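You operate a simulated robot arm through the tools that you are given. There is no shell and no other tool. Be economical: measure what you need, move in short steps, check, and stop when the job is done.

You are at the controls of a simulated robot arm. One attempt, no reset.

## Task
Rub the burnt marks off the cradle's die with the yellow cloth.
Fine: first spray cleaner on them from the can in the ring, extractor fan on for that and off at the end; cap the can, put the cloth back. What is to be rubbed or washed off counts as gone when no trace of it is left.

Only the result counts: the job must be done as asked and must still hold three seconds after the hand-in. Knocking over, shifting, dropping, spilling or breaking anything else fails it. Lids that push on must go on centred and level and be pressed home; caps that screw on are set level and turned clockwise until they are tight. Flat cloth is picked up by pressing the open fingertips on it (5 to 10 N) and closing them slowly along it; thin cloth reads only 2 to 8 mm in the jaws.

## Robot
A 7-joint arm with a two-finger parallel gripper on a trunk, on a base that drives. Base frame: it is fixed to the floor where the robot stands at the start and does not move with it; the origin is under the middle of the robot, x ahead of it, y to its left, z up. Lengths are in m, angles in degrees, forces in N, time in s.
Its first joint turns from -166.0 to 166.0 degrees. Places, roughly: extractor fan switch [1, 0, 0.8]; flat ring die [1.25, -0.25, 1]. Payload 1.57 kg.
The TCP is the grasp point between the finger pads, 0.03 m short of the fingertips. In the tool frame z runs along the fingers and y along their closing line. The gripper opens to 0.11 m. The fingers are 0.024 m wide and 0.012 m thick; the gripper's body (0.048 by 0.112 m) begins 0.078 m behind the TCP.
Orientation is that of the tool frame in the base frame, as a unit quaternion [x, y, z, w]. With the fingers straight down and closing along the base's y, the tool's x points along the base's -x, its y along +y and its z along -z.

## Interface
- The arm moves only by the tool send_rows. Its argument "motion" is one flat list of numbers, 7 for each row, row after row: the gripper command, from -1 (shut) to 1 (fully open), values between in proportion, then the shift along the base's x, y, z in units of 40 mm (1.0 is 40 mm), then the turn, a rotation vector about the base's x, y, z in units of 6 degrees (1.0 is 6 degrees). In form: [jaw, tx, ty, tz, wx, wy, wz, jaw, tx, ty, tz, wx, wy, wz, ...]. A call has 1 to 10 rows; each row shifts and turns the commanded pose from where the row before left it. A call with a number of a shift or a turn outside -1 to 1 is refused whole. Each row takes 0.2 s and may step no farther than 0.05 m and 8.6 degrees from the row before; otherwise, or with a gripper value out of range, the whole call is refused. Where a pose cannot be reached the arm comes as near as it can. A force on the tool above 40 N (or 10 N above the force at the start of the call, whichever is more), or a blocked arm, ends the call early, and 0.2 s more pass. The fingers move at their own pace (about 0.108 m/s each) and stop on an object; they squeeze with about 34 N. The grip force told is the motor's: it shows also when the fingers shut on nothing. Time passes only in rows, and 0.2 s behind the last, so rows that do not move let the fingers close. It gives the time, the measured TCP pose, the force on the tool (base axes), the opening and the grip force at its end, in the units of the frame above (readings bear some noise), with the torque about the TCP (base axes, N m) and any sound that the robot's microphone picked up, and new pictures: "show" is both (left out), scene, wrist or none.
- Cameras (640 x 400 px; columns grow to the right, rows downward): "scene" is now at [0.4731, 0.1211, 1.322]; the picture's right is [-0.87, -0.49, 0.00], its down [-0.21, 0.38, -0.90] and it looks along [0.44, -0.79, -0.43] (base axes); focal length 214 px, centre (320, 200). "wrist" rides on the gripper at [0.07, 0.016, -0.141] in the tool frame; the picture's right is [-0.23, 0.97, 0.00], its down [-0.86, -0.20, -0.48] and it looks along [-0.47, -0.11, 0.88] (tool axes); focal length 222 px, centre (320, 200). There is no depth. A picture from a camera that has moved, and an enlarged one, comes with that camera's place and axes in the base frame and with its lens.
- move_column(by): slides the trunk up (or, below 0, down) by that many m; the arm and the scene camera ride with it, the base frame stays. It gives what a move gives, with no picture.
- base_move(legs): drives the robot by 1 to 6 legs, each [ahead, left, turn to the left] in m, m and degrees, along the robot's own axes; the way and the turn of a leg run together, so that a leg with both is an arc; at most 1.5 m and 180 degrees a leg. The arm and the cameras ride along, it lands a little off, and it stops where it bumps. It gives what a move gives, and a new picture of the scene camera.
- head_to(pan, tilt): turns the head with the scene camera to pan (to the left, within 103 degrees either way) and tilt (down, from -29 to 69), counted from straight ahead of the robot. It gives what a move gives, and a new picture of the scene camera.
- inspect(camera, box): a new picture of the part [left, top, right, bottom] of that camera's present view, enlarged. No time passes.
- finish_job(): hands the job in; it is judged then, once.

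Go step by step. Nothing tells you exact positions but the pictures and the camera data: compare them with the known pose of the tool, close in by small moves and look again before you grip or let go. The budget is 120 turns and 260 pictures, counting those below and the enlarged ones. Unless the task says otherwise, let go and move clear before handing in, and close with one line.

The tools are called after "Emit:" by a JSON object that holds its "method" and its "body". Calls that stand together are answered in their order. send_rows: Moves the arm, as the interface text tells. Its arguments: {"type":"object","properties":{"motion":{"type":"array"},"show":{"type":"string","enum":["both","scene","wrist","none"]}},"required":["motion"]} The other tools are called the same way: move_column (by) slides the trunk up or down; base_move (legs) drives the base; head_to (pan, tilt) turns the head that bears the scene camera; inspect (camera, box) takes an enlarged picture of a part of a camera's view; finish_job () hands the job in.

At the start:

```text
time: 0.0
eef_pos: [0.4962, -0.2519, 1.2784]
tool_rot: [-0.007, 0.992, 0.118, 0.044]
ft_force: [-0.2, 0.0, -0.3]
wrist_torque: [-0.02, 0.02, 0.0]
opening: 0.11
grip_force: 0.0
trunk travel left (down, up): [-0.343, 0.267]
robot x, y, heading: [0.0029, -0.0026, 0.4]
head pan, tilt: [-61.0, 25.7]
```

scene: 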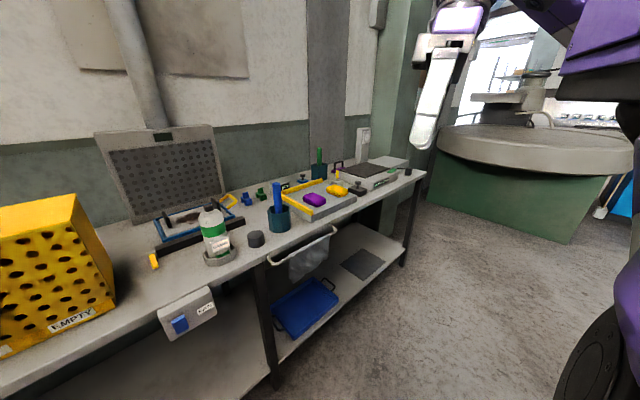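
wrist: 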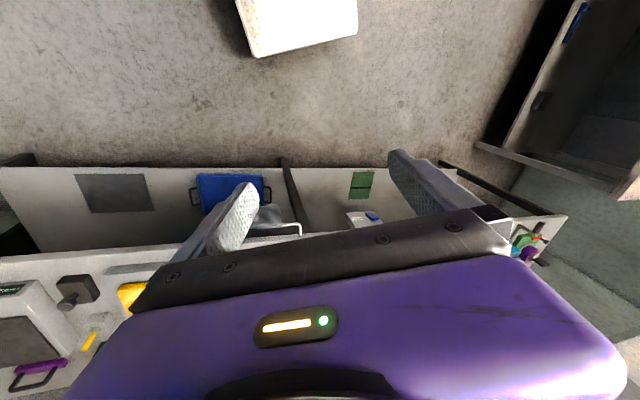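

I see the bench to the left of the picture, with a spray bottle in a ring, a switch box on the front and a yellow cloth-like object further along. I'll turn the head to get better views.

Emit:
{"method": "head_to", "body": {"pan": -20, "tilt": 35}}

Emit:
{"method": "inspect", "body": {"camera": "scene", "box": [320, 100, 640, 300]}}

Emit:
{"method": "inspect", "body": {"camera": "scene", "box": [100, 100, 420, 300]}}

```text
time: 1.1
eef_pos: [0.4962, -0.252, 1.2786]
tool_rot: [-0.006, 0.992, 0.119, 0.043]
ft_force: [0.1, -0.7, 0.2]
wrist_torque: [-0.02, 0.03, 0.01]
opening: 0.11
grip_force: 0.1
trunk travel left (down, up): [-0.343, 0.267]
robot x, y, heading: [0.0009, -0.0004, 0.2]
head pan, tilt: [-20.0, 35.0]
camera scene: at [0.5113, 0.1714, 1.3073], right [-0.34, -0.94, 0.0], down [-0.54, 0.2, -0.82], along [0.77, -0.28, -0.57], focal length 214 px, centre (320, 200)
```

scene: 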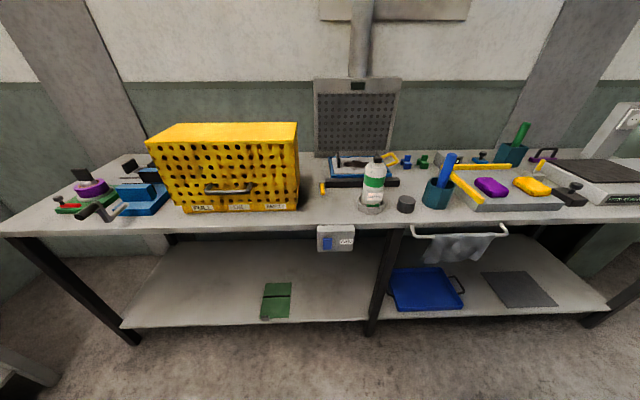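

```text
2.00 times, centred on (480, 200) of scene
camera zoom: at [0.5113, 0.1714, 1.3073], right [-0.34, -0.94, 0.0], down [-0.54, 0.2, -0.82], along [0.77, -0.28, -0.57], focal length 429 px, centre (0, 200)
```

zoom: 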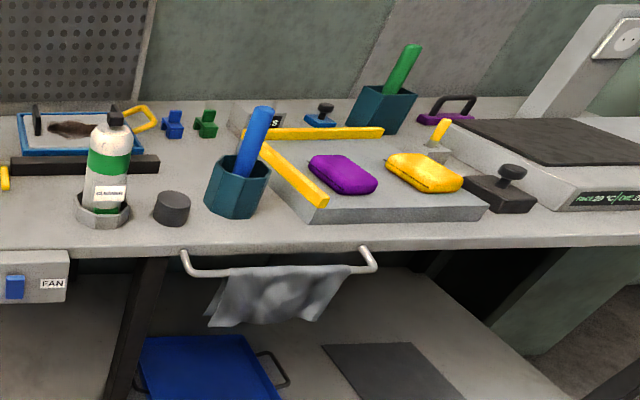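

```text
2.00 times, centred on (260, 200) of scene
camera zoom: at [0.5113, 0.1714, 1.3073], right [-0.34, -0.94, 0.0], down [-0.54, 0.2, -0.82], along [0.77, -0.28, -0.57], focal length 429 px, centre (440, 200)
```

zoom: 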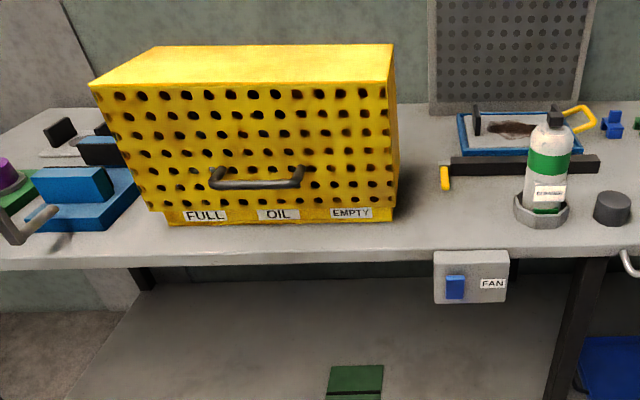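

The cradle with a brown stain sits at the back behind the can, and the yellow and purple folded cloths lie on a tray on the right. I'll zoom in.

Emit:
{"method": "inspect", "body": {"camera": "scene", "box": [310, 140, 440, 221]}}

Emit:
{"method": "inspect", "body": {"camera": "scene", "box": [430, 140, 590, 240]}}

Emit:
{"method": "inspect", "body": {"camera": "scene", "box": [300, 210, 380, 260]}}

```text
4.92 times, centred on (375, 180) of scene
camera zoom: at [0.5113, 0.1714, 1.3073], right [-0.34, -0.94, 0.0], down [-0.54, 0.2, -0.82], along [0.77, -0.28, -0.57], focal length 1056 px, centre (49, 296)
```

zoom: 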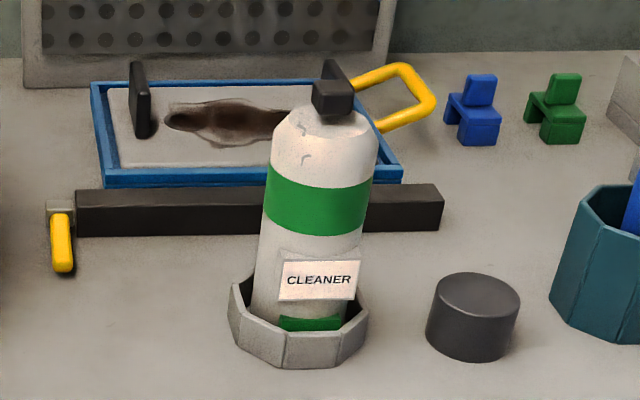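

```text
4.00 times, centred on (510, 190) of scene
camera zoom: at [0.5113, 0.1714, 1.3073], right [-0.34, -0.94, 0.0], down [-0.54, 0.2, -0.82], along [0.77, -0.28, -0.57], focal length 858 px, centre (-440, 240)
```

zoom: 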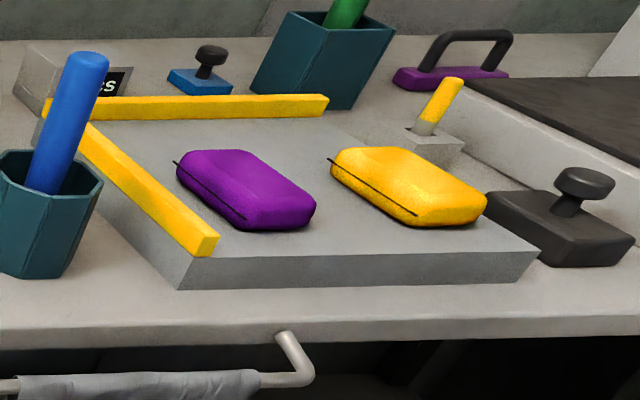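

```text
8.00 times, centred on (340, 235) of scene
camera zoom: at [0.5113, 0.1714, 1.3073], right [-0.34, -0.94, 0.0], down [-0.54, 0.2, -0.82], along [0.77, -0.28, -0.57], focal length 1716 px, centre (160, -80)
```

zoom: 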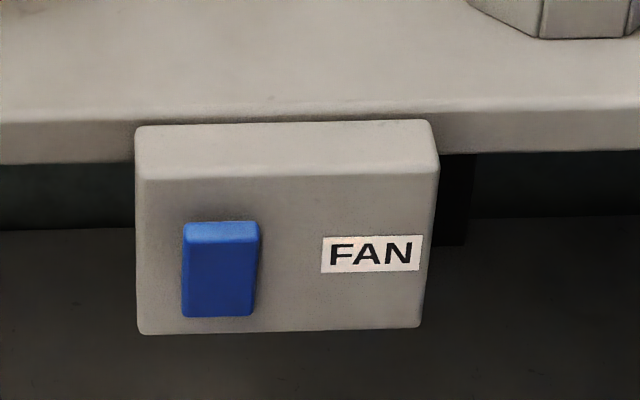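

The yellow pad on the grey tray may be the cloth. I'll look around the remainder of the bench to be sure.

Emit:
{"method": "head_to", "body": {"pan": 30, "tilt": 35}}

Emit:
{"method": "head_to", "body": {"pan": -50, "tilt": 40}}

Emit:
{"method": "inspect", "body": {"camera": "scene", "box": [200, 60, 440, 210]}}

```text
time: 2.3
eef_pos: [0.4952, -0.2516, 1.278]
tool_rot: [-0.007, 0.992, 0.118, 0.044]
ft_force: [-0.2, 0.0, -0.4]
wrist_torque: [-0.02, -0.05, 0.0]
opening: 0.11
grip_force: 0.0
trunk travel left (down, up): [-0.343, 0.267]
robot x, y, heading: [-0.001, -0.002, 0.4]
head pan, tilt: [30.0, 35.0]
camera scene: at [0.5048, 0.2455, 1.3073], right [0.5, -0.87, 0.0], down [-0.5, -0.29, -0.82], along [0.71, 0.41, -0.57], focal length 214 px, centre (320, 200)
```

scene: 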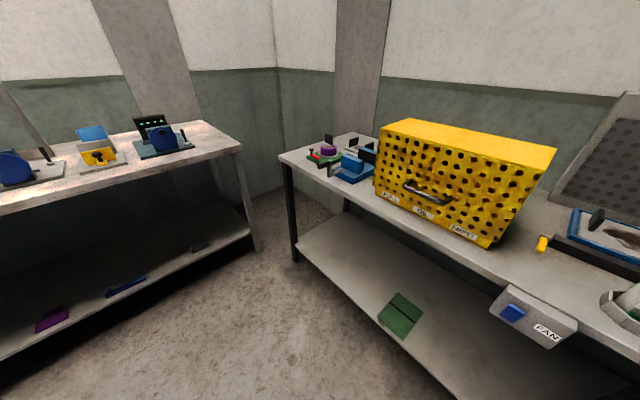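

```text
time: 3.8
eef_pos: [0.4965, -0.2517, 1.2774]
tool_rot: [-0.008, 0.992, 0.119, 0.045]
ft_force: [0.0, -1.1, -0.5]
wrist_torque: [-0.02, -0.03, 0.03]
opening: 0.1096
grip_force: 0.1
trunk travel left (down, up): [-0.343, 0.267]
robot x, y, heading: [-0.005, 0.0008, -0.1]
head pan, tilt: [-50.0, 40.0]
camera scene: at [0.4832, 0.1365, 1.2998], right [-0.77, -0.64, 0.0], down [-0.41, 0.49, -0.77], along [0.49, -0.59, -0.64], focal length 214 px, centre (320, 200)
```

scene: 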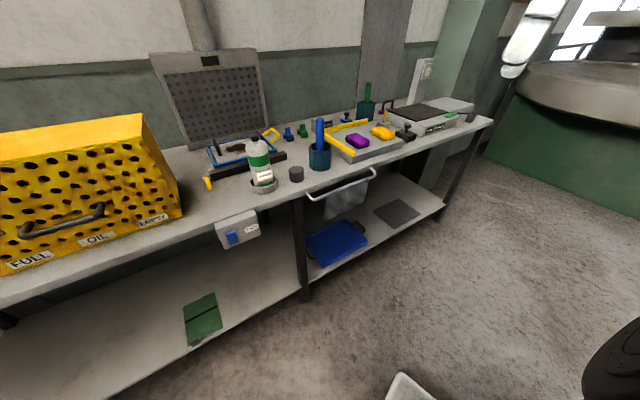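

```text
2.67 times, centred on (320, 135) of scene
camera zoom: at [0.4832, 0.1365, 1.2998], right [-0.77, -0.64, 0.0], down [-0.41, 0.49, -0.77], along [0.49, -0.59, -0.64], focal length 572 px, centre (320, 373)
```

zoom: 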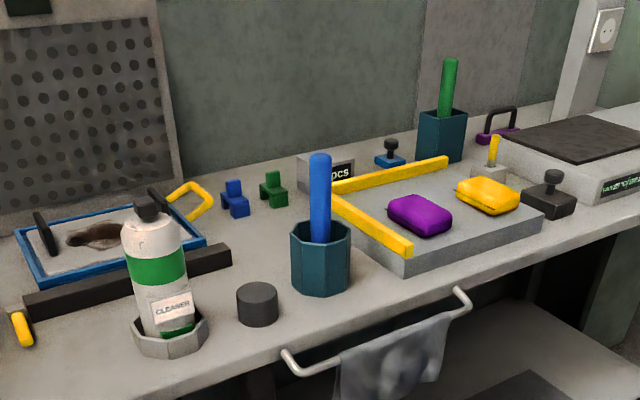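

The objects are clear. I'll look down at the robot's front to judge how near it can drive to the bench.

Emit:
{"method": "head_to", "body": {"pan": 0, "tilt": 69}}

```text
time: 5.0
eef_pos: [0.4965, -0.2517, 1.2787]
tool_rot: [-0.007, 0.992, 0.119, 0.045]
ft_force: [0.6, 0.0, 0.6]
wrist_torque: [-0.01, 0.01, 0.01]
opening: 0.1102
grip_force: 0.1
trunk travel left (down, up): [-0.343, 0.267]
robot x, y, heading: [-0.001, 0.0011, 0.0]
head pan, tilt: [0.0, 68.8]
camera scene: at [0.4845, 0.2015, 1.2637], right [0.0, -1.0, 0.0], down [-0.93, 0.0, -0.36], along [0.36, 0.0, -0.93], focal length 214 px, centre (320, 200)
```

scene: 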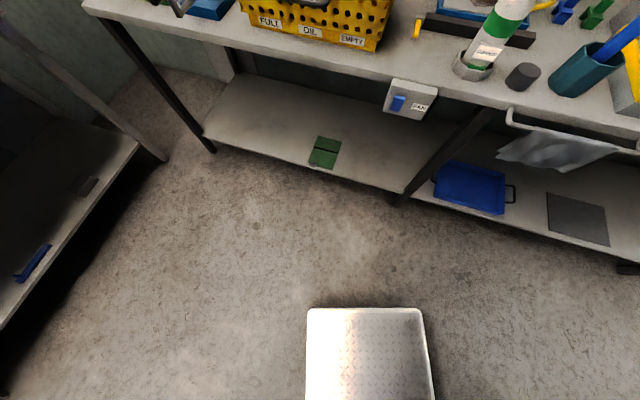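

I'll bring the tool to horizontal, pointing at the fan switch, with the fingers shut, and watch it.

Emit:
{"method": "send_rows", "body": {"motion": [-1, 0.31, 0.58, -0.6, -0.75, 0.28, -0.04, -1, 0.31, 0.58, -0.6, -0.75, 0.28, -0.04, -1, 0.31, 0.58, -0.6, -0.75, 0.28, -0.04, -1, 0.31, 0.58, -0.7, 0, -1, 0, -1, 0.31, 0.58, -0.7, 0, -1, 0, -1, 0.31, 0.58, -0.7, 0, -1, 0, -1, 0.31, 0.58, -0.7, 0, -1, 0, -1, 0.31, 0.58, -0.7, 0, -1, 0, -1, 0.31, 0.58, -0.7, 0, -1, 0, -1, 0.31, 0.58, -0.7, 0, -1, 0], "show": "none"}}

Emit:
{"method": "send_rows", "body": {"motion": [-1, 0.4, 0, -0.6, 0, -1, 0, -1, 0.4, 0, -0.6, 0, -1, 0, -1, 0.4, 0, -0.6, 0, -1, 0, -1, 0.4, 0, -0.6, 0, -1, 0, -1, 0.4, 0, -0.6, 0, -1, 0, -1, 0.4, 0, -0.6, 0, -1, 0, -1, 0.4, 0, -0.6, 0, -1, 0, -1, 0.4, 0, -0.6, 0, -1, 0], "show": "both"}}

```text
time: 7.2
eef_pos: [0.7331, -0.0581, 1.0778]
tool_rot: [-0.002, 0.934, 0.0, 0.358]
ft_force: [-0.3, 0.2, 0.9]
wrist_torque: [0.0, 0.04, 0.05]
opening: 0.0001
grip_force: 21.6
out of reach, approached as far as the arm can: row 7, 8, 9, 10
trunk travel left (down, up): [-0.343, 0.267]
robot x, y, heading: [-0.0049, 0.0009, 0.1]
head pan, tilt: [0.0, 68.8]
```

```text
time: 9.0
eef_pos: [0.8759, -0.0651, 0.8876]
tool_rot: [-0.002, 0.707, 0.0, 0.708]
ft_force: [0.4, -0.3, 0.3]
wrist_torque: [0.0, 0.03, 0.0]
opening: 0.0
grip_force: 21.0
out of reach, approached as far as the arm can: row 1, 2
trunk travel left (down, up): [-0.343, 0.267]
robot x, y, heading: [-0.0017, -0.001, -0.1]
head pan, tilt: [0.0, 68.8]
camera scene: at [0.4843, 0.2014, 1.2638], right [0.0, -1.0, 0.0], down [-0.93, 0.0, -0.36], along [0.36, 0.0, -0.93], focal length 214 px, centre (320, 200)
camera wrist: at [0.7355, -0.047, 0.8171], right [0.0, 0.97, 0.22], down [-0.48, -0.2, 0.86], along [0.88, -0.11, 0.47], focal length 222 px, centre (320, 200)
```

scene: 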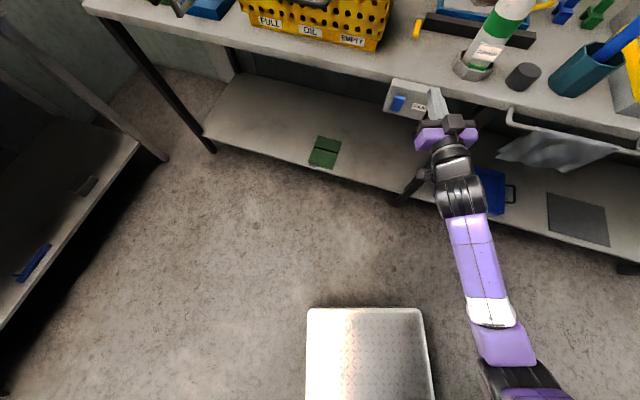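
wrist: 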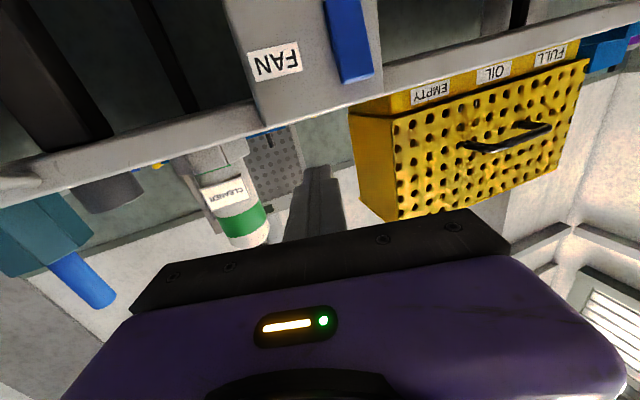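

The rocker triangulates to about (0.96, -0.02, 0.79). Let me see how the rocker is tilted.

Emit:
{"method": "inspect", "body": {"camera": "wrist", "box": [240, 0, 400, 100]}}

Emit:
{"method": "inspect", "body": {"camera": "scene", "box": [370, 60, 470, 122]}}

```text
4.00 times, centred on (320, 50) of wrist
camera zoom: at [0.7355, -0.047, 0.8171], right [0.0, 0.97, 0.22], down [-0.48, -0.2, 0.86], along [0.88, -0.11, 0.47], focal length 888 px, centre (320, 800)
```

zoom: 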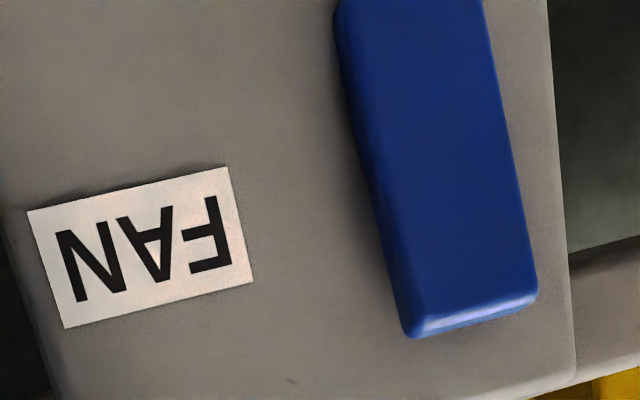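

```text
6.40 times, centred on (420, 91) of scene
camera zoom: at [0.4843, 0.2014, 1.2638], right [0.0, -1.0, 0.0], down [-0.93, 0.0, -0.36], along [0.36, 0.0, -0.93], focal length 1373 px, centre (-320, 898)
```

zoom: 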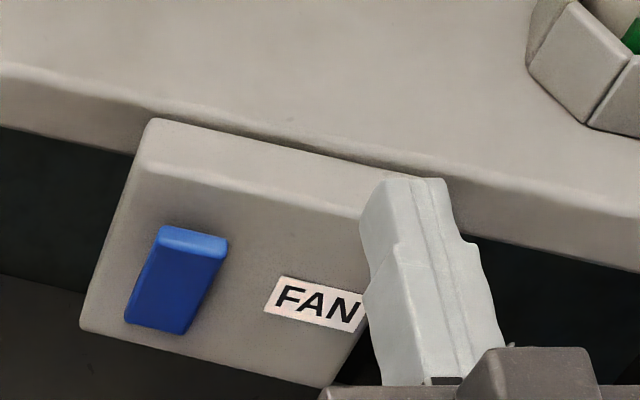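

The rocker's top edge stands proud (about z 0.82), so I'll align the shut fingertips with its upper half.

Emit:
{"method": "send_rows", "body": {"motion": [-1, 0, 0.59, -0.95, 0, 0, 0, -1, 0, 0.59, -0.95, 0, 0, 0, -1, 0, 0, 0, 0, 0, 0], "show": "scene"}}

Emit:
{"method": "inspect", "body": {"camera": "scene", "box": [350, 60, 450, 122]}}

```text
time: 9.8
eef_pos: [0.8777, -0.0173, 0.8103]
tool_rot: [-0.001, 0.707, 0.0, 0.707]
ft_force: [0.7, 0.2, 0.2]
wrist_torque: [-0.02, -0.03, -0.01]
opening: 0.0
grip_force: 20.7
trunk travel left (down, up): [-0.343, 0.267]
robot x, y, heading: [-0.0021, 0.0004, -0.1]
head pan, tilt: [0.0, 68.8]
camera scene: at [0.4844, 0.2016, 1.2636], right [0.0, -1.0, 0.0], down [-0.93, 0.0, -0.36], along [0.36, 0.0, -0.93], focal length 214 px, centre (320, 200)
```

scene: 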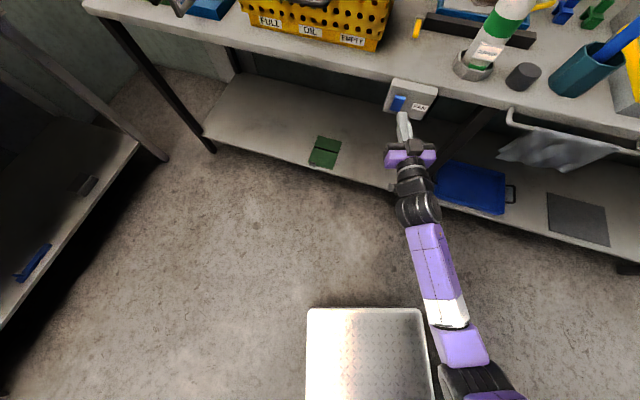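

```text
6.40 times, centred on (400, 91) of scene
camera zoom: at [0.4844, 0.2016, 1.2636], right [0.0, -1.0, 0.0], down [-0.93, 0.0, -0.36], along [0.36, 0.0, -0.93], focal length 1373 px, centre (-192, 898)
```

zoom: 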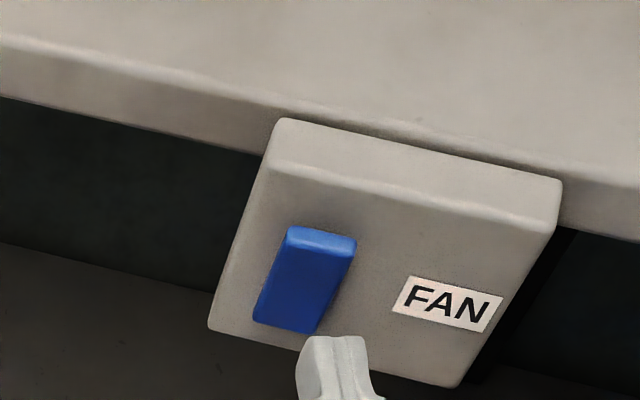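

Emit:
{"method": "send_rows", "body": {"motion": [-1, 0.5, 0, 0, 0, 0, 0, -1, 0.4, 0, 0, 0, 0, 0, -1, 0.1, 0, 0, 0, 0, 0, -1, 0.1, 0, 0, 0, 0, 0, -1, 0.1, 0, 0, 0, 0, 0, -1, 0.1, 0, 0, 0, 0, 0], "show": "none"}}

Emit:
{"method": "inspect", "body": {"camera": "scene", "box": [350, 60, 450, 122]}}

```text
time: 10.8
eef_pos: [0.9198, -0.0177, 0.8132]
tool_rot: [-0.003, 0.706, -0.001, 0.708]
ft_force: [-34.1, 0.0, 3.3]
wrist_torque: [-0.04, 0.29, -0.36]
opening: 0.0
grip_force: 21.6
trunk travel left (down, up): [-0.343, 0.267]
robot x, y, heading: [0.0005, -0.0022, 0.0]
head pan, tilt: [0.0, 68.8]
stopped in row 5: the force on the tool passed its limit at 63 N (the readings are from after the stop); the commanded pose is now the measured one
```

```text
6.40 times, centred on (400, 91) of scene
camera zoom: at [0.4829, 0.2016, 1.264], right [0.0, -1.0, 0.0], down [-0.93, 0.0, -0.36], along [0.36, 0.0, -0.93], focal length 1373 px, centre (-192, 898)
```

zoom: 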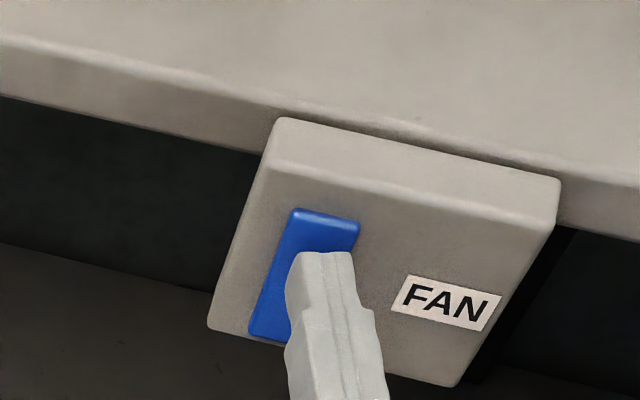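

Emit:
{"method": "send_rows", "body": {"motion": [-1, -0.5, 0, 0, 0, 0, 0, -1, -1, 0, 0, 0, 0, 0, -1, -1, 0, 0, 0, 0, 0, -1, -1, 0, 0, 0, 0, 0], "show": "none"}}

Emit:
{"method": "inspect", "body": {"camera": "scene", "box": [350, 60, 450, 122]}}

```text
time: 11.8
eef_pos: [0.7824, -0.0175, 0.8125]
tool_rot: [-0.001, 0.707, -0.002, 0.707]
ft_force: [-0.7, -0.3, 0.3]
wrist_torque: [0.01, 0.03, 0.03]
opening: 0.0001
grip_force: 20.7
trunk travel left (down, up): [-0.343, 0.267]
robot x, y, heading: [-0.0016, -0.0006, -0.3]
head pan, tilt: [0.0, 68.8]
```

```text
6.40 times, centred on (400, 91) of scene
camera zoom: at [0.4843, 0.2019, 1.2635], right [0.0, -1.0, 0.0], down [-0.93, 0.0, -0.36], along [0.36, 0.0, -0.93], focal length 1373 px, centre (-192, 898)
```

zoom: 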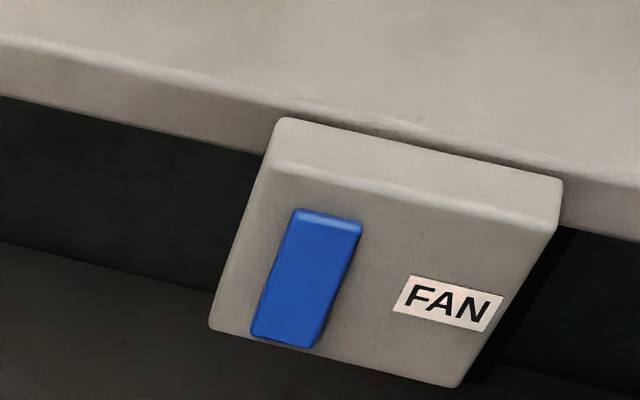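

The rocker flipped and stayed. I'll check the extractor panel's indicator and get the can in view.

Emit:
{"method": "head_to", "body": {"pan": -20, "tilt": 25}}

Emit:
{"method": "inspect", "body": {"camera": "scene", "box": [310, 80, 470, 180]}}

```text
time: 12.9
eef_pos: [0.7833, -0.0178, 0.8126]
tool_rot: [-0.002, 0.707, -0.001, 0.707]
ft_force: [1.0, -0.2, -0.1]
wrist_torque: [-0.03, -0.01, 0.01]
opening: 0.0
grip_force: 21.3
trunk travel left (down, up): [-0.343, 0.267]
robot x, y, heading: [-0.0026, -0.0067, -0.1]
head pan, tilt: [-20.0, 25.0]
camera scene: at [0.5147, 0.1701, 1.323], right [-0.34, -0.94, 0.0], down [-0.4, 0.14, -0.91], along [0.85, -0.31, -0.42], focal length 214 px, centre (320, 200)
```

scene: 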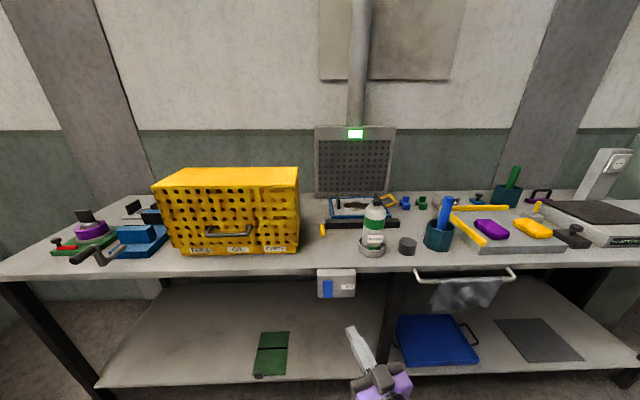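

```text
4.00 times, centred on (390, 130) of scene
camera zoom: at [0.5147, 0.1701, 1.323], right [-0.34, -0.94, 0.0], down [-0.4, 0.14, -0.91], along [0.85, -0.31, -0.42], focal length 858 px, centre (40, 480)
```

zoom: 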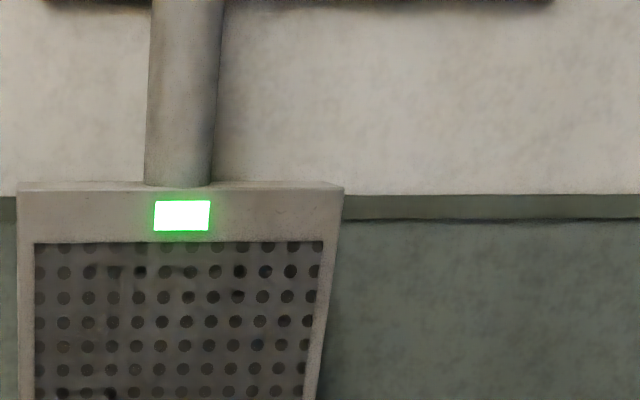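

The fan lamp is green: it's on. I'll raise the arm to tool-down above the bench's front to use the wrist camera as an overhead view.

Emit:
{"method": "send_rows", "body": {"motion": [1, -0.2, 0, 0.8, 0, 1, 0, 1, -0.2, 0, 0.8, 0, 1, 0, 1, 0, 0, 0.8, 0, 1, 0, 1, 0, 0, 0.8, 0, 1, 0, 1, 0, 0, 0.8, 0, 1, 0, 1, 0, 0, 0.8, 0, 1, 0, 1, 0, 0, 0.8, 0, 1, 0, 1, 0, 0, 0.8, 0, 1, 0, 1, 0, 0, 0.8, 0, 1, 0, 1, 0, 0, 0.8, 0, 1, 0], "show": "none"}}

Emit:
{"method": "send_rows", "body": {"motion": [1, 0, 0, 0.5, 0, 1, 0, 1, 0, 0, 0.5, 0, 1, 0, 1, 0, 0, 0.5, 0, 1, 0, 1, 0, 0, 0.5, 0, 1, 0, 1, 0, 0, 0, 0, 1, 0], "show": "both"}}

```text
time: 15.2
eef_pos: [0.7887, -0.0193, 1.1217]
tool_rot: [-0.002, 0.966, 0.0, 0.257]
ft_force: [-0.4, 1.0, -0.7]
wrist_torque: [0.02, 0.0, 0.01]
opening: 0.11
grip_force: 0.0
out of reach, approached as far as the arm can: row 4, 5
trunk travel left (down, up): [-0.343, 0.267]
robot x, y, heading: [0.0002, 0.0005, 0.0]
head pan, tilt: [-20.0, 25.0]
```

```text
time: 16.4
eef_pos: [0.787, -0.0192, 1.2017]
tool_rot: [-0.002, 1.0, 0.0, -0.001]
ft_force: [-0.6, -0.2, 0.3]
wrist_torque: [-0.02, 0.01, 0.02]
opening: 0.11
grip_force: 0.1
trunk travel left (down, up): [-0.343, 0.267]
robot x, y, heading: [-0.0021, -0.0026, -0.2]
head pan, tilt: [-20.0, 25.0]
camera scene: at [0.5148, 0.1699, 1.3231], right [-0.34, -0.94, 0.0], down [-0.4, 0.14, -0.91], along [0.85, -0.31, -0.42], focal length 214 px, centre (320, 200)
camera wrist: at [0.7177, -0.003, 1.3428], right [0.22, 0.97, 0.0], down [0.86, -0.2, 0.48], along [0.47, -0.11, -0.88], focal length 222 px, centre (320, 200)
```

scene: 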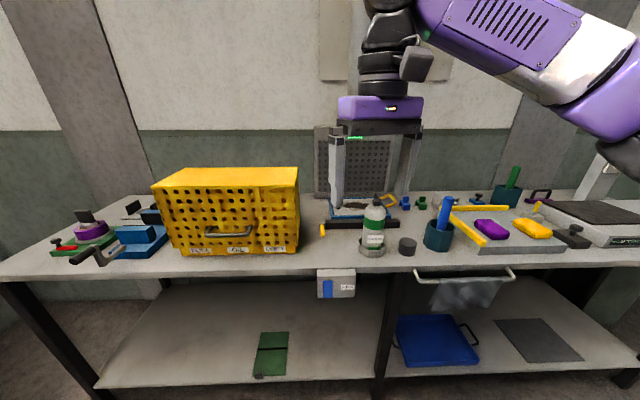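
wrist: 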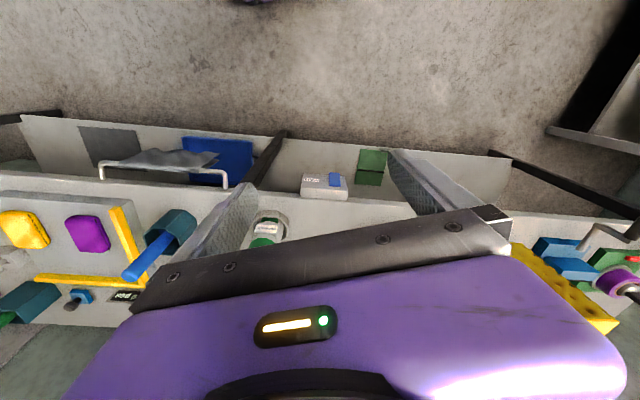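

Emit:
{"method": "inspect", "body": {"camera": "wrist", "box": [160, 160, 320, 260]}}

Emit:
{"method": "inspect", "body": {"camera": "scene", "box": [310, 175, 470, 275]}}

```text
4.00 times, centred on (240, 210) of wrist
camera zoom: at [0.7177, -0.003, 1.3428], right [0.22, 0.97, 0.0], down [0.86, -0.2, 0.48], along [0.47, -0.11, -0.88], focal length 888 px, centre (640, 160)
```

zoom: 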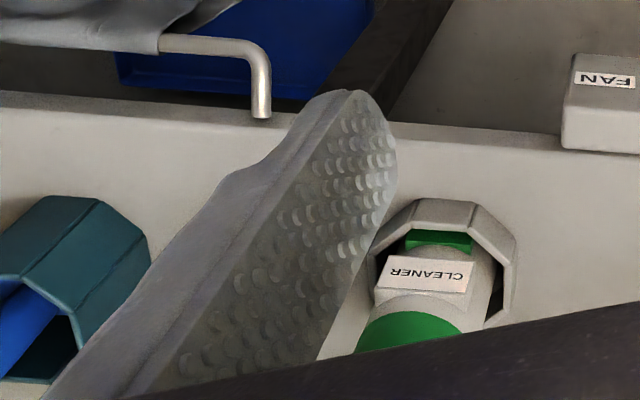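

```text
4.00 times, centred on (390, 225) of scene
camera zoom: at [0.5148, 0.1699, 1.3231], right [-0.34, -0.94, 0.0], down [-0.4, 0.14, -0.91], along [0.85, -0.31, -0.42], focal length 858 px, centre (40, 100)
```

zoom: 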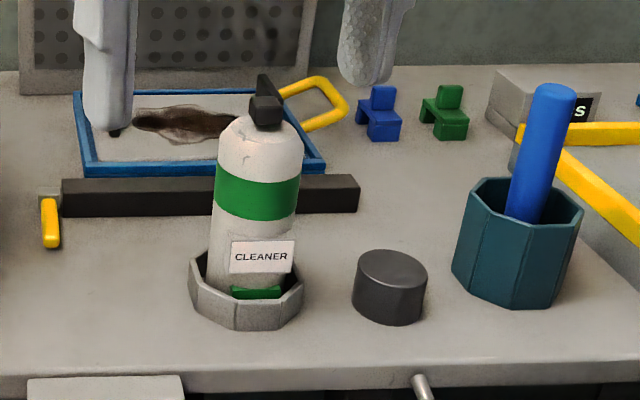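

The can stands at about (1.02, -0.20), its top near z 1.055. I'll drive forward and to the right so the can and cradle are within reach.

Emit:
{"method": "base_move", "body": {"legs": [[0.35, 0, 0], [0, -0.15, 0]]}}

Emit:
{"method": "inspect", "body": {"camera": "scene", "box": [220, 150, 480, 312]}}

Emit:
{"method": "inspect", "body": {"camera": "wrist", "box": [160, 50, 480, 250]}}

```text
time: 19.6
eef_pos: [1.1392, -0.173, 1.2009]
tool_rot: [0.0, 1.0, 0.001, -0.001]
ft_force: [-0.5, 0.2, 0.3]
wrist_torque: [0.01, -0.02, -0.01]
opening: 0.1102
grip_force: 0.0
trunk travel left (down, up): [-0.343, 0.267]
robot x, y, heading: [0.3497, -0.1524, 0.0]
head pan, tilt: [-20.0, 25.0]
camera scene: at [0.8669, 0.0171, 1.3231], right [-0.34, -0.94, 0.0], down [-0.4, 0.14, -0.91], along [0.85, -0.31, -0.42], focal length 214 px, centre (320, 200)
```

scene: 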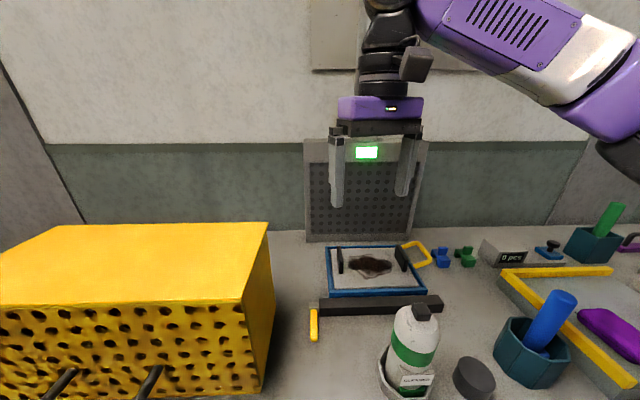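

```text
2.46 times, centred on (350, 231) of scene
camera zoom: at [0.8669, 0.0171, 1.3231], right [-0.34, -0.94, 0.0], down [-0.4, 0.14, -0.91], along [0.85, -0.31, -0.42], focal length 528 px, centre (246, 124)
```

zoom: 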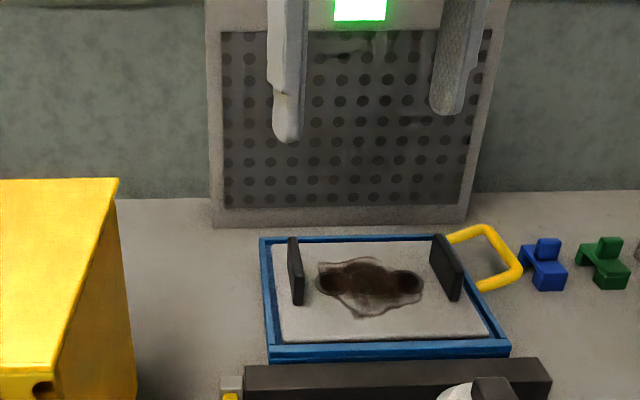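

```text
2.00 times, centred on (320, 150) of wrist
camera zoom: at [1.0696, -0.1559, 1.3424], right [0.22, 0.97, 0.0], down [0.86, -0.2, 0.48], along [0.47, -0.11, -0.88], focal length 444 px, centre (320, 300)
```

zoom: 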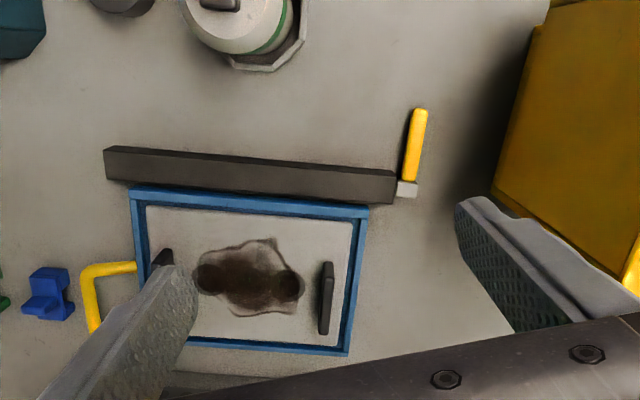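

I see the die with its brown stain in the blue tray. I'll move the wrist camera over the can to look at its nozzle.

Emit:
{"method": "send_rows", "body": {"motion": [1, -0.9, -0.2, 0, 0, 0, 0, 1, -0.9, -0.2, 0, 0, 0, 0, 1, -0.9, -0.2, 0, 0, 0, 0, 1, -0.9, -0.2, 0, 0, 0, 0, 1, 0, 0, 0, 0, 0, 0], "show": "wrist"}}

Emit:
{"method": "inspect", "body": {"camera": "wrist", "box": [220, 80, 400, 192]}}

Emit:
{"method": "inspect", "body": {"camera": "scene", "box": [370, 295, 498, 375]}}

```text
time: 20.8
eef_pos: [0.997, -0.2054, 1.2006]
tool_rot: [0.0, 1.0, 0.0, 0.001]
ft_force: [0.0, -0.2, -1.3]
wrist_torque: [0.01, -0.01, 0.01]
opening: 0.11
grip_force: 0.1
trunk travel left (down, up): [-0.343, 0.267]
robot x, y, heading: [0.3515, -0.1517, 0.3]
head pan, tilt: [-20.0, 25.0]
camera wrist: at [0.9275, -0.188, 1.343], right [0.23, 0.97, 0.0], down [0.86, -0.2, 0.48], along [0.47, -0.11, -0.88], focal length 222 px, centre (320, 200)
```

wrist: 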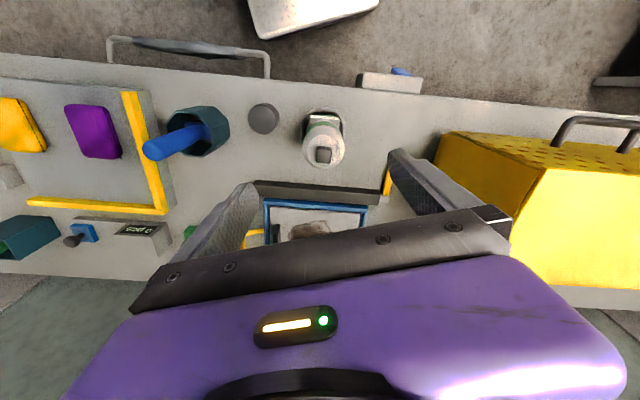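

```text
3.56 times, centred on (310, 136) of wrist
camera zoom: at [0.9275, -0.188, 1.343], right [0.23, 0.97, 0.0], down [0.86, -0.2, 0.48], along [0.47, -0.11, -0.88], focal length 790 px, centre (356, 428)
```

zoom: 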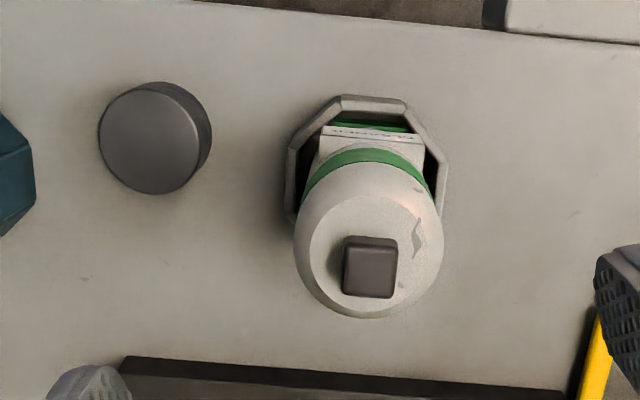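

```text
5.00 times, centred on (434, 335) of scene
camera zoom: at [0.867, 0.0171, 1.323], right [-0.34, -0.94, 0.0], down [-0.4, 0.14, -0.91], along [0.85, -0.31, -0.42], focal length 1072 px, centre (-250, -475)
```

zoom: 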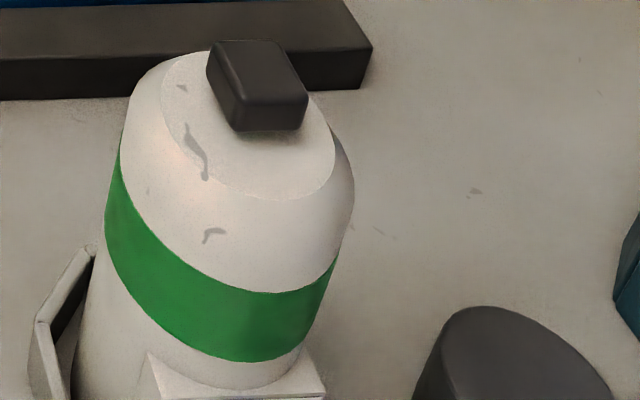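

Emit:
{"method": "inspect", "body": {"camera": "scene", "box": [402, 298, 442, 323]}}

Emit:
{"method": "inspect", "body": {"camera": "wrist", "box": [300, 130, 348, 160]}}

```text
16.00 times, centred on (422, 310) of scene
camera zoom: at [0.867, 0.0171, 1.323], right [-0.34, -0.94, 0.0], down [-0.4, 0.14, -0.91], along [0.85, -0.31, -0.42], focal length 3432 px, centre (-1312, -1568)
```

zoom: 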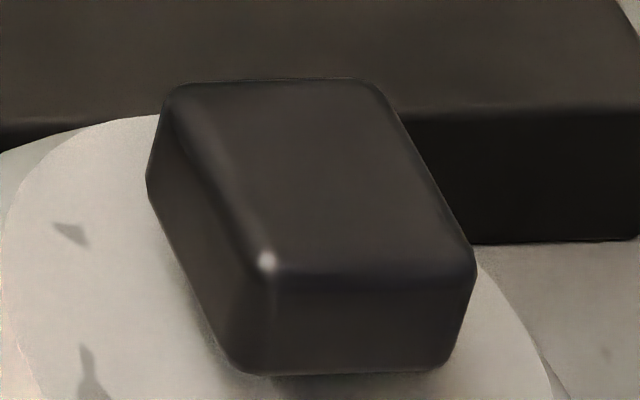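

```text
13.33 times, centred on (324, 145) of wrist
camera zoom: at [0.9275, -0.188, 1.343], right [0.23, 0.97, 0.0], down [0.86, -0.2, 0.48], along [0.47, -0.11, -0.88], focal length 2962 px, centre (267, 933)
```

zoom: 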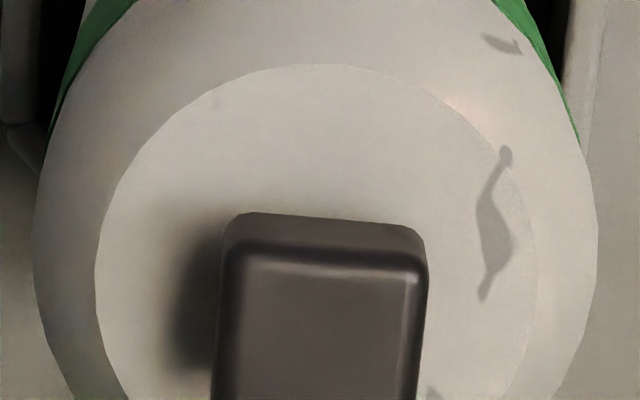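

No opening shows on the block's near sides. I'll turn the wrist half a turn to view the far side of the nozzle.

Emit:
{"method": "send_rows", "body": {"motion": [1, 0.3, 0, 0.3, 0, 0, 1, 1, 0.3, 0, 0.3, 0, 0, 1, 1, 0.3, 0, 0.3, 0, 0, 1, 1, 0.3, 0, 0, 0, 0, 1, 1, 0, 0, 0, 0, 0, 1, 1, 0, 0, 0, 0, 0, 1, 1, 0, 0, 0, 0, 0, 1, 1, 0, 0, 0, 0, 0, 1, 1, 0, 0, 0, 0, 0, 1, 1, 0, 0, 0, 0, 0, 1], "show": "none"}}

Emit:
{"method": "send_rows", "body": {"motion": [1, 0, 0, 0, 0, 0, 1, 1, 0, 0, 0, 0, 0, 1, 1, 0, 0, 0, 0, 0, 1, 1, 0, 0, 0, 0, 0, 1, 1, 0, 0, 0, 0, 0, 1, 1, 0, 0, 0, 0, 0, 1, 1, 0, 0, 0, 0, 0, 1, 1, 0, 0, 0, 0, 0, 1, 1, 0, 0, 0, 0, 0, 1, 1, 0, 0, 0, 0, 0, 1], "show": "wrist"}}

```text
time: 23.0
eef_pos: [1.0433, -0.2049, 1.2368]
tool_rot: [-0.501, 0.865, 0.0, 0.0]
ft_force: [0.4, -0.2, 0.0]
wrist_torque: [0.02, -0.01, 0.02]
opening: 0.11
grip_force: 0.2
trunk travel left (down, up): [-0.343, 0.267]
robot x, y, heading: [0.3482, -0.1504, -0.2]
head pan, tilt: [-20.0, 25.0]
```

```text
time: 25.2
eef_pos: [1.0429, -0.2049, 1.2378]
tool_rot: [0.867, -0.498, 0.0, 0.0]
ft_force: [0.3, -0.5, 0.0]
wrist_torque: [-0.02, -0.04, -0.02]
opening: 0.11
grip_force: 0.0
trunk travel left (down, up): [-0.343, 0.267]
robot x, y, heading: [0.3525, -0.1526, -0.1]
head pan, tilt: [-20.0, 25.0]
camera wrist: at [1.0645, -0.2724, 1.3788], right [-0.96, -0.29, 0.0], down [-0.26, 0.84, 0.48], along [-0.14, 0.46, -0.88], focal length 222 px, centre (320, 200)
```

wrist: 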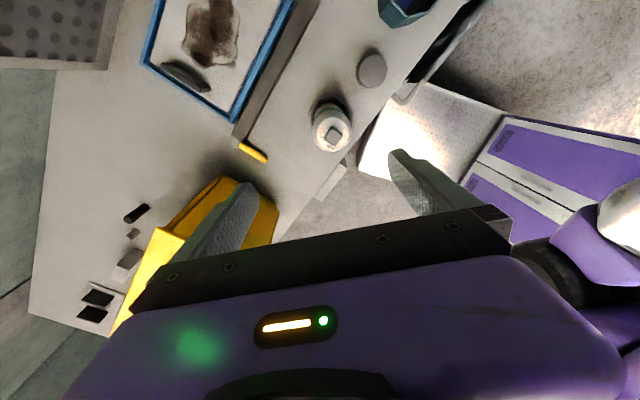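

Emit:
{"method": "send_rows", "body": {"motion": [1, 0.2, 0, -0.1, 0, 0, 1, 1, 0.2, 0, -0.1, 0, 0, 1, 1, 0.2, 0, -0.1, 0, 0, 1, 1, 0.2, 0, -0.1, 0, 0, 1, 1, 0.2, 0, -0.1, 0, 0, 1, 1, 0.2, 0, -0.1, 0, 0, 1, 1, 0.2, 0, -0.1, 0, 0, 1, 1, 0.2, 0, -0.1, 0, 0, 1, 1, 0.2, 0, -0.1, 0, 0, 1, 1, 0.2, 0, -0.1, 0, 0, 1], "show": "wrist"}}

Emit:
{"method": "inspect", "body": {"camera": "wrist", "box": [240, 60, 400, 160]}}

```text
time: 27.4
eef_pos: [1.1239, -0.2055, 1.1973]
tool_rot: [1.0, 0.002, 0.0, 0.0]
ft_force: [0.4, -1.0, 0.3]
wrist_torque: [-0.01, 0.01, 0.0]
opening: 0.1095
grip_force: 0.1
trunk travel left (down, up): [-0.343, 0.267]
robot x, y, heading: [0.3492, -0.1495, -0.3]
head pan, tilt: [-20.0, 25.0]
camera wrist: at [1.1939, -0.2202, 1.3386], right [-0.22, -0.97, 0.0], down [-0.86, 0.2, 0.48], along [-0.47, 0.11, -0.88], focal length 222 px, centre (320, 200)
```

wrist: 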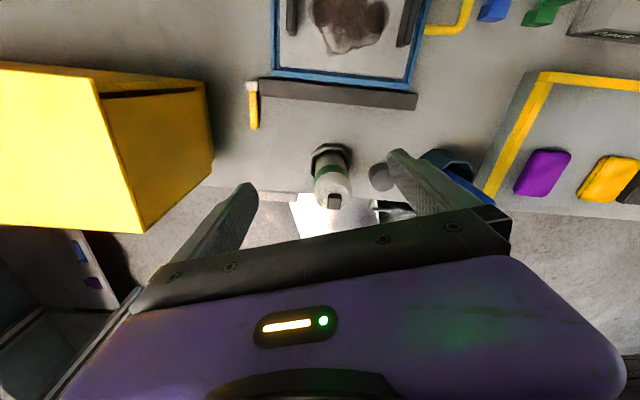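

```text
4.00 times, centred on (320, 110) of wrist
camera zoom: at [1.1939, -0.2202, 1.3386], right [-0.22, -0.97, 0.0], down [-0.86, 0.2, 0.48], along [-0.47, 0.11, -0.88], focal length 888 px, centre (320, 560)
```

zoom: 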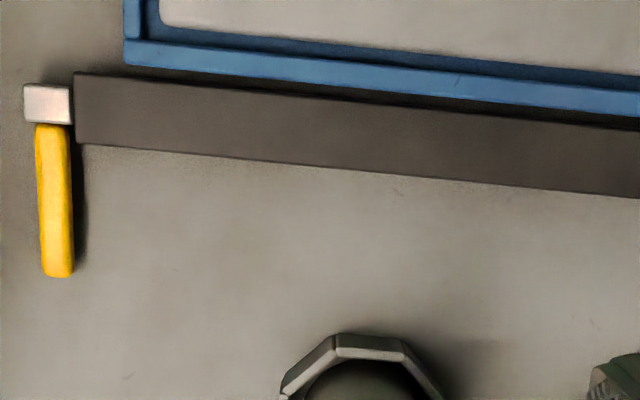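

Emit:
{"method": "inspect", "body": {"camera": "wrist", "box": [292, 135, 372, 215]}}

Emit:
{"method": "inspect", "body": {"camera": "wrist", "box": [316, 185, 348, 205]}}

Emit:
{"method": "inspect", "body": {"camera": "wrist", "box": [250, 0, 490, 150]}}

```text
5.00 times, centred on (332, 175) of wrist
camera zoom: at [1.1939, -0.2202, 1.3386], right [-0.22, -0.97, 0.0], down [-0.86, 0.2, 0.48], along [-0.47, 0.11, -0.88], focal length 1111 px, centre (260, 325)
```

zoom: 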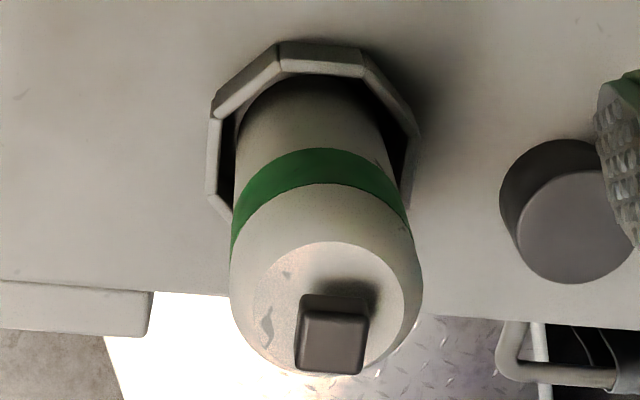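

```text
16.00 times, centred on (332, 195) of wrist
camera zoom: at [1.1939, -0.2202, 1.3386], right [-0.22, -0.97, 0.0], down [-0.86, 0.2, 0.48], along [-0.47, 0.11, -0.88], focal length 3554 px, centre (128, 280)
```

zoom: 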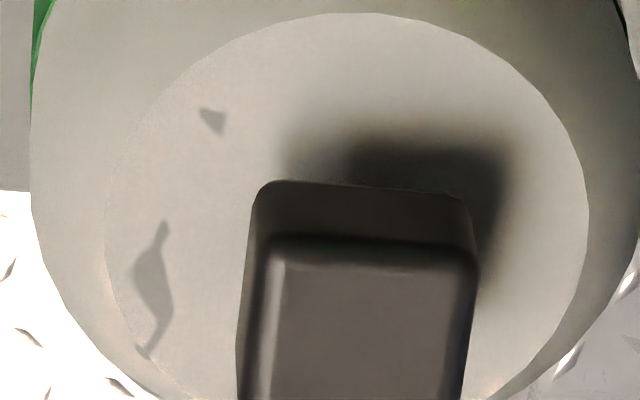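

```text
2.67 times, centred on (370, 75) of wrist
camera zoom: at [1.1939, -0.2202, 1.3386], right [-0.22, -0.97, 0.0], down [-0.86, 0.2, 0.48], along [-0.47, 0.11, -0.88], focal length 592 px, centre (187, 533)
```

zoom: 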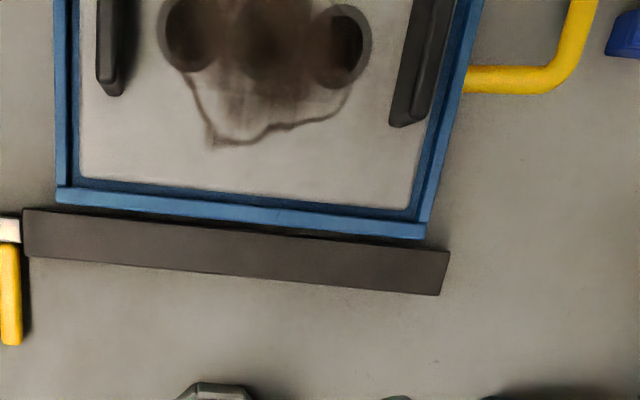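

No orifice is visible on any side, so I'll learn by holding the can. I triangulate its nozzle top to (1.022, -0.204, 1.037) and the bench top to about z 0.85. I'll back the robot off and pitch the tool to horizontal (camera on top) for a side grip of the can.

Emit:
{"method": "base_move", "body": {"legs": [[-0.23, 0, 0]]}}

Emit:
{"method": "send_rows", "body": {"motion": [1, 0, 0, -0.3, 0, -1, 0, 1, 0, 0, -0.3, 0, -1, 0, 1, 0, 0, -0.3, 0, -1, 0, 1, 0, 0, -0.3, 0, -1, 0, 1, 0, 0, -0.3, 0, -1, 0, 1, 0, 0, -0.3, 0, -1, 0, 1, 0, 0, -0.4, 0, -1, 0, 1, 0, 0, -0.4, 0, -1, 0, 1, 0, 0, -0.4, 0, -1, 0, 1, 0, 0, -0.4, 0, -1, 0], "show": "none"}}

Emit:
{"method": "send_rows", "body": {"motion": [1, 0, 0, -0.4, 0, -1, 0, 1, 0, 0, -0.4, 0, -1, 0, 1, 0, 0, -0.4, 0, -1, 0, 1, 0, 0, -0.4, 0, -1, 0, 1, 0, 0, -0.4, 0, -1, 0], "show": "both"}}

```text
time: 29.1
eef_pos: [0.8928, -0.2046, 1.196]
tool_rot: [1.0, 0.002, 0.0, 0.0]
ft_force: [-0.5, 0.8, 0.8]
wrist_torque: [0.0, 0.0, 0.02]
opening: 0.11
grip_force: 0.2
trunk travel left (down, up): [-0.343, 0.267]
robot x, y, heading: [0.1199, -0.1487, 0.3]
head pan, tilt: [-20.0, 25.0]
camera scene: at [0.635, 0.0177, 1.3231], right [-0.34, -0.94, 0.0], down [-0.4, 0.14, -0.91], along [0.85, -0.31, -0.42], focal length 214 px, centre (320, 200)
```

scene: 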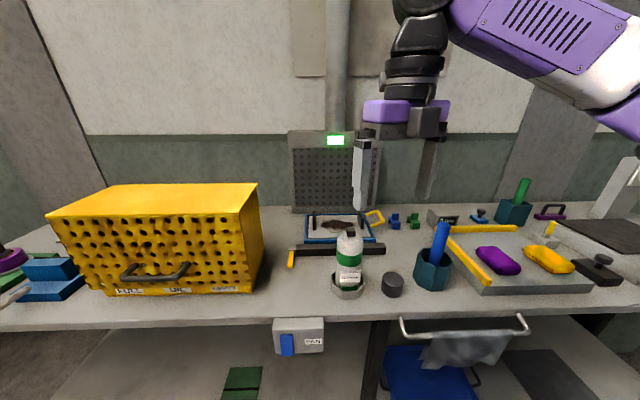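

```text
time: 31.4
eef_pos: [0.9165, -0.2096, 1.0638]
tool_rot: [0.865, 0.002, 0.501, 0.001]
ft_force: [0.5, 0.0, -0.5]
wrist_torque: [0.02, 0.01, 0.03]
opening: 0.1103
grip_force: 0.0
out of reach, approached as far as the arm can: row 9, 10
trunk travel left (down, up): [-0.343, 0.267]
robot x, y, heading: [0.119, -0.1503, -0.1]
head pan, tilt: [-20.0, 25.0]
```

```text
time: 32.5
eef_pos: [0.93, -0.2119, 0.982]
tool_rot: [0.707, 0.001, 0.707, 0.0]
ft_force: [-0.9, 0.0, -0.9]
wrist_torque: [-0.02, 0.02, 0.04]
opening: 0.1099
grip_force: 0.0
out of reach, approached as far as the arm can: row 1, 2
trunk travel left (down, up): [-0.343, 0.267]
robot x, y, heading: [0.1185, -0.149, 0.4]
head pan, tilt: [-20.0, 25.0]
camera scene: at [0.6349, 0.0177, 1.3231], right [-0.34, -0.94, 0.0], down [-0.4, 0.14, -0.91], along [0.85, -0.31, -0.42], focal length 214 px, centre (320, 200)
camera wrist: at [0.7877, -0.2267, 1.0521], right [0.0, -0.97, -0.22], down [-0.48, 0.2, -0.86], along [0.88, 0.11, -0.47], focal length 222 px, centre (320, 200)
```

scene: 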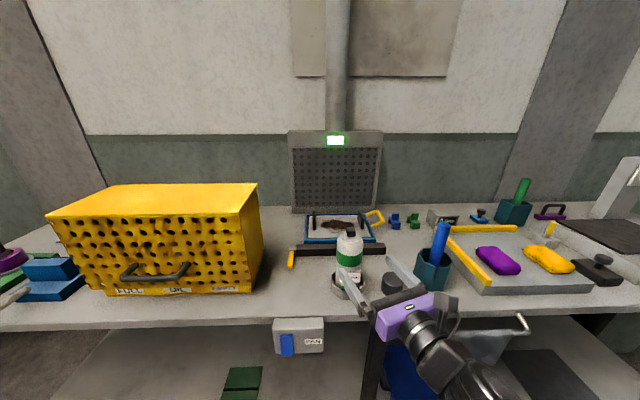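
wrist: 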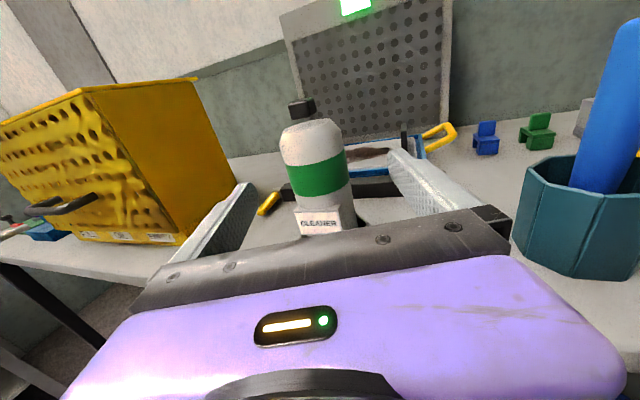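

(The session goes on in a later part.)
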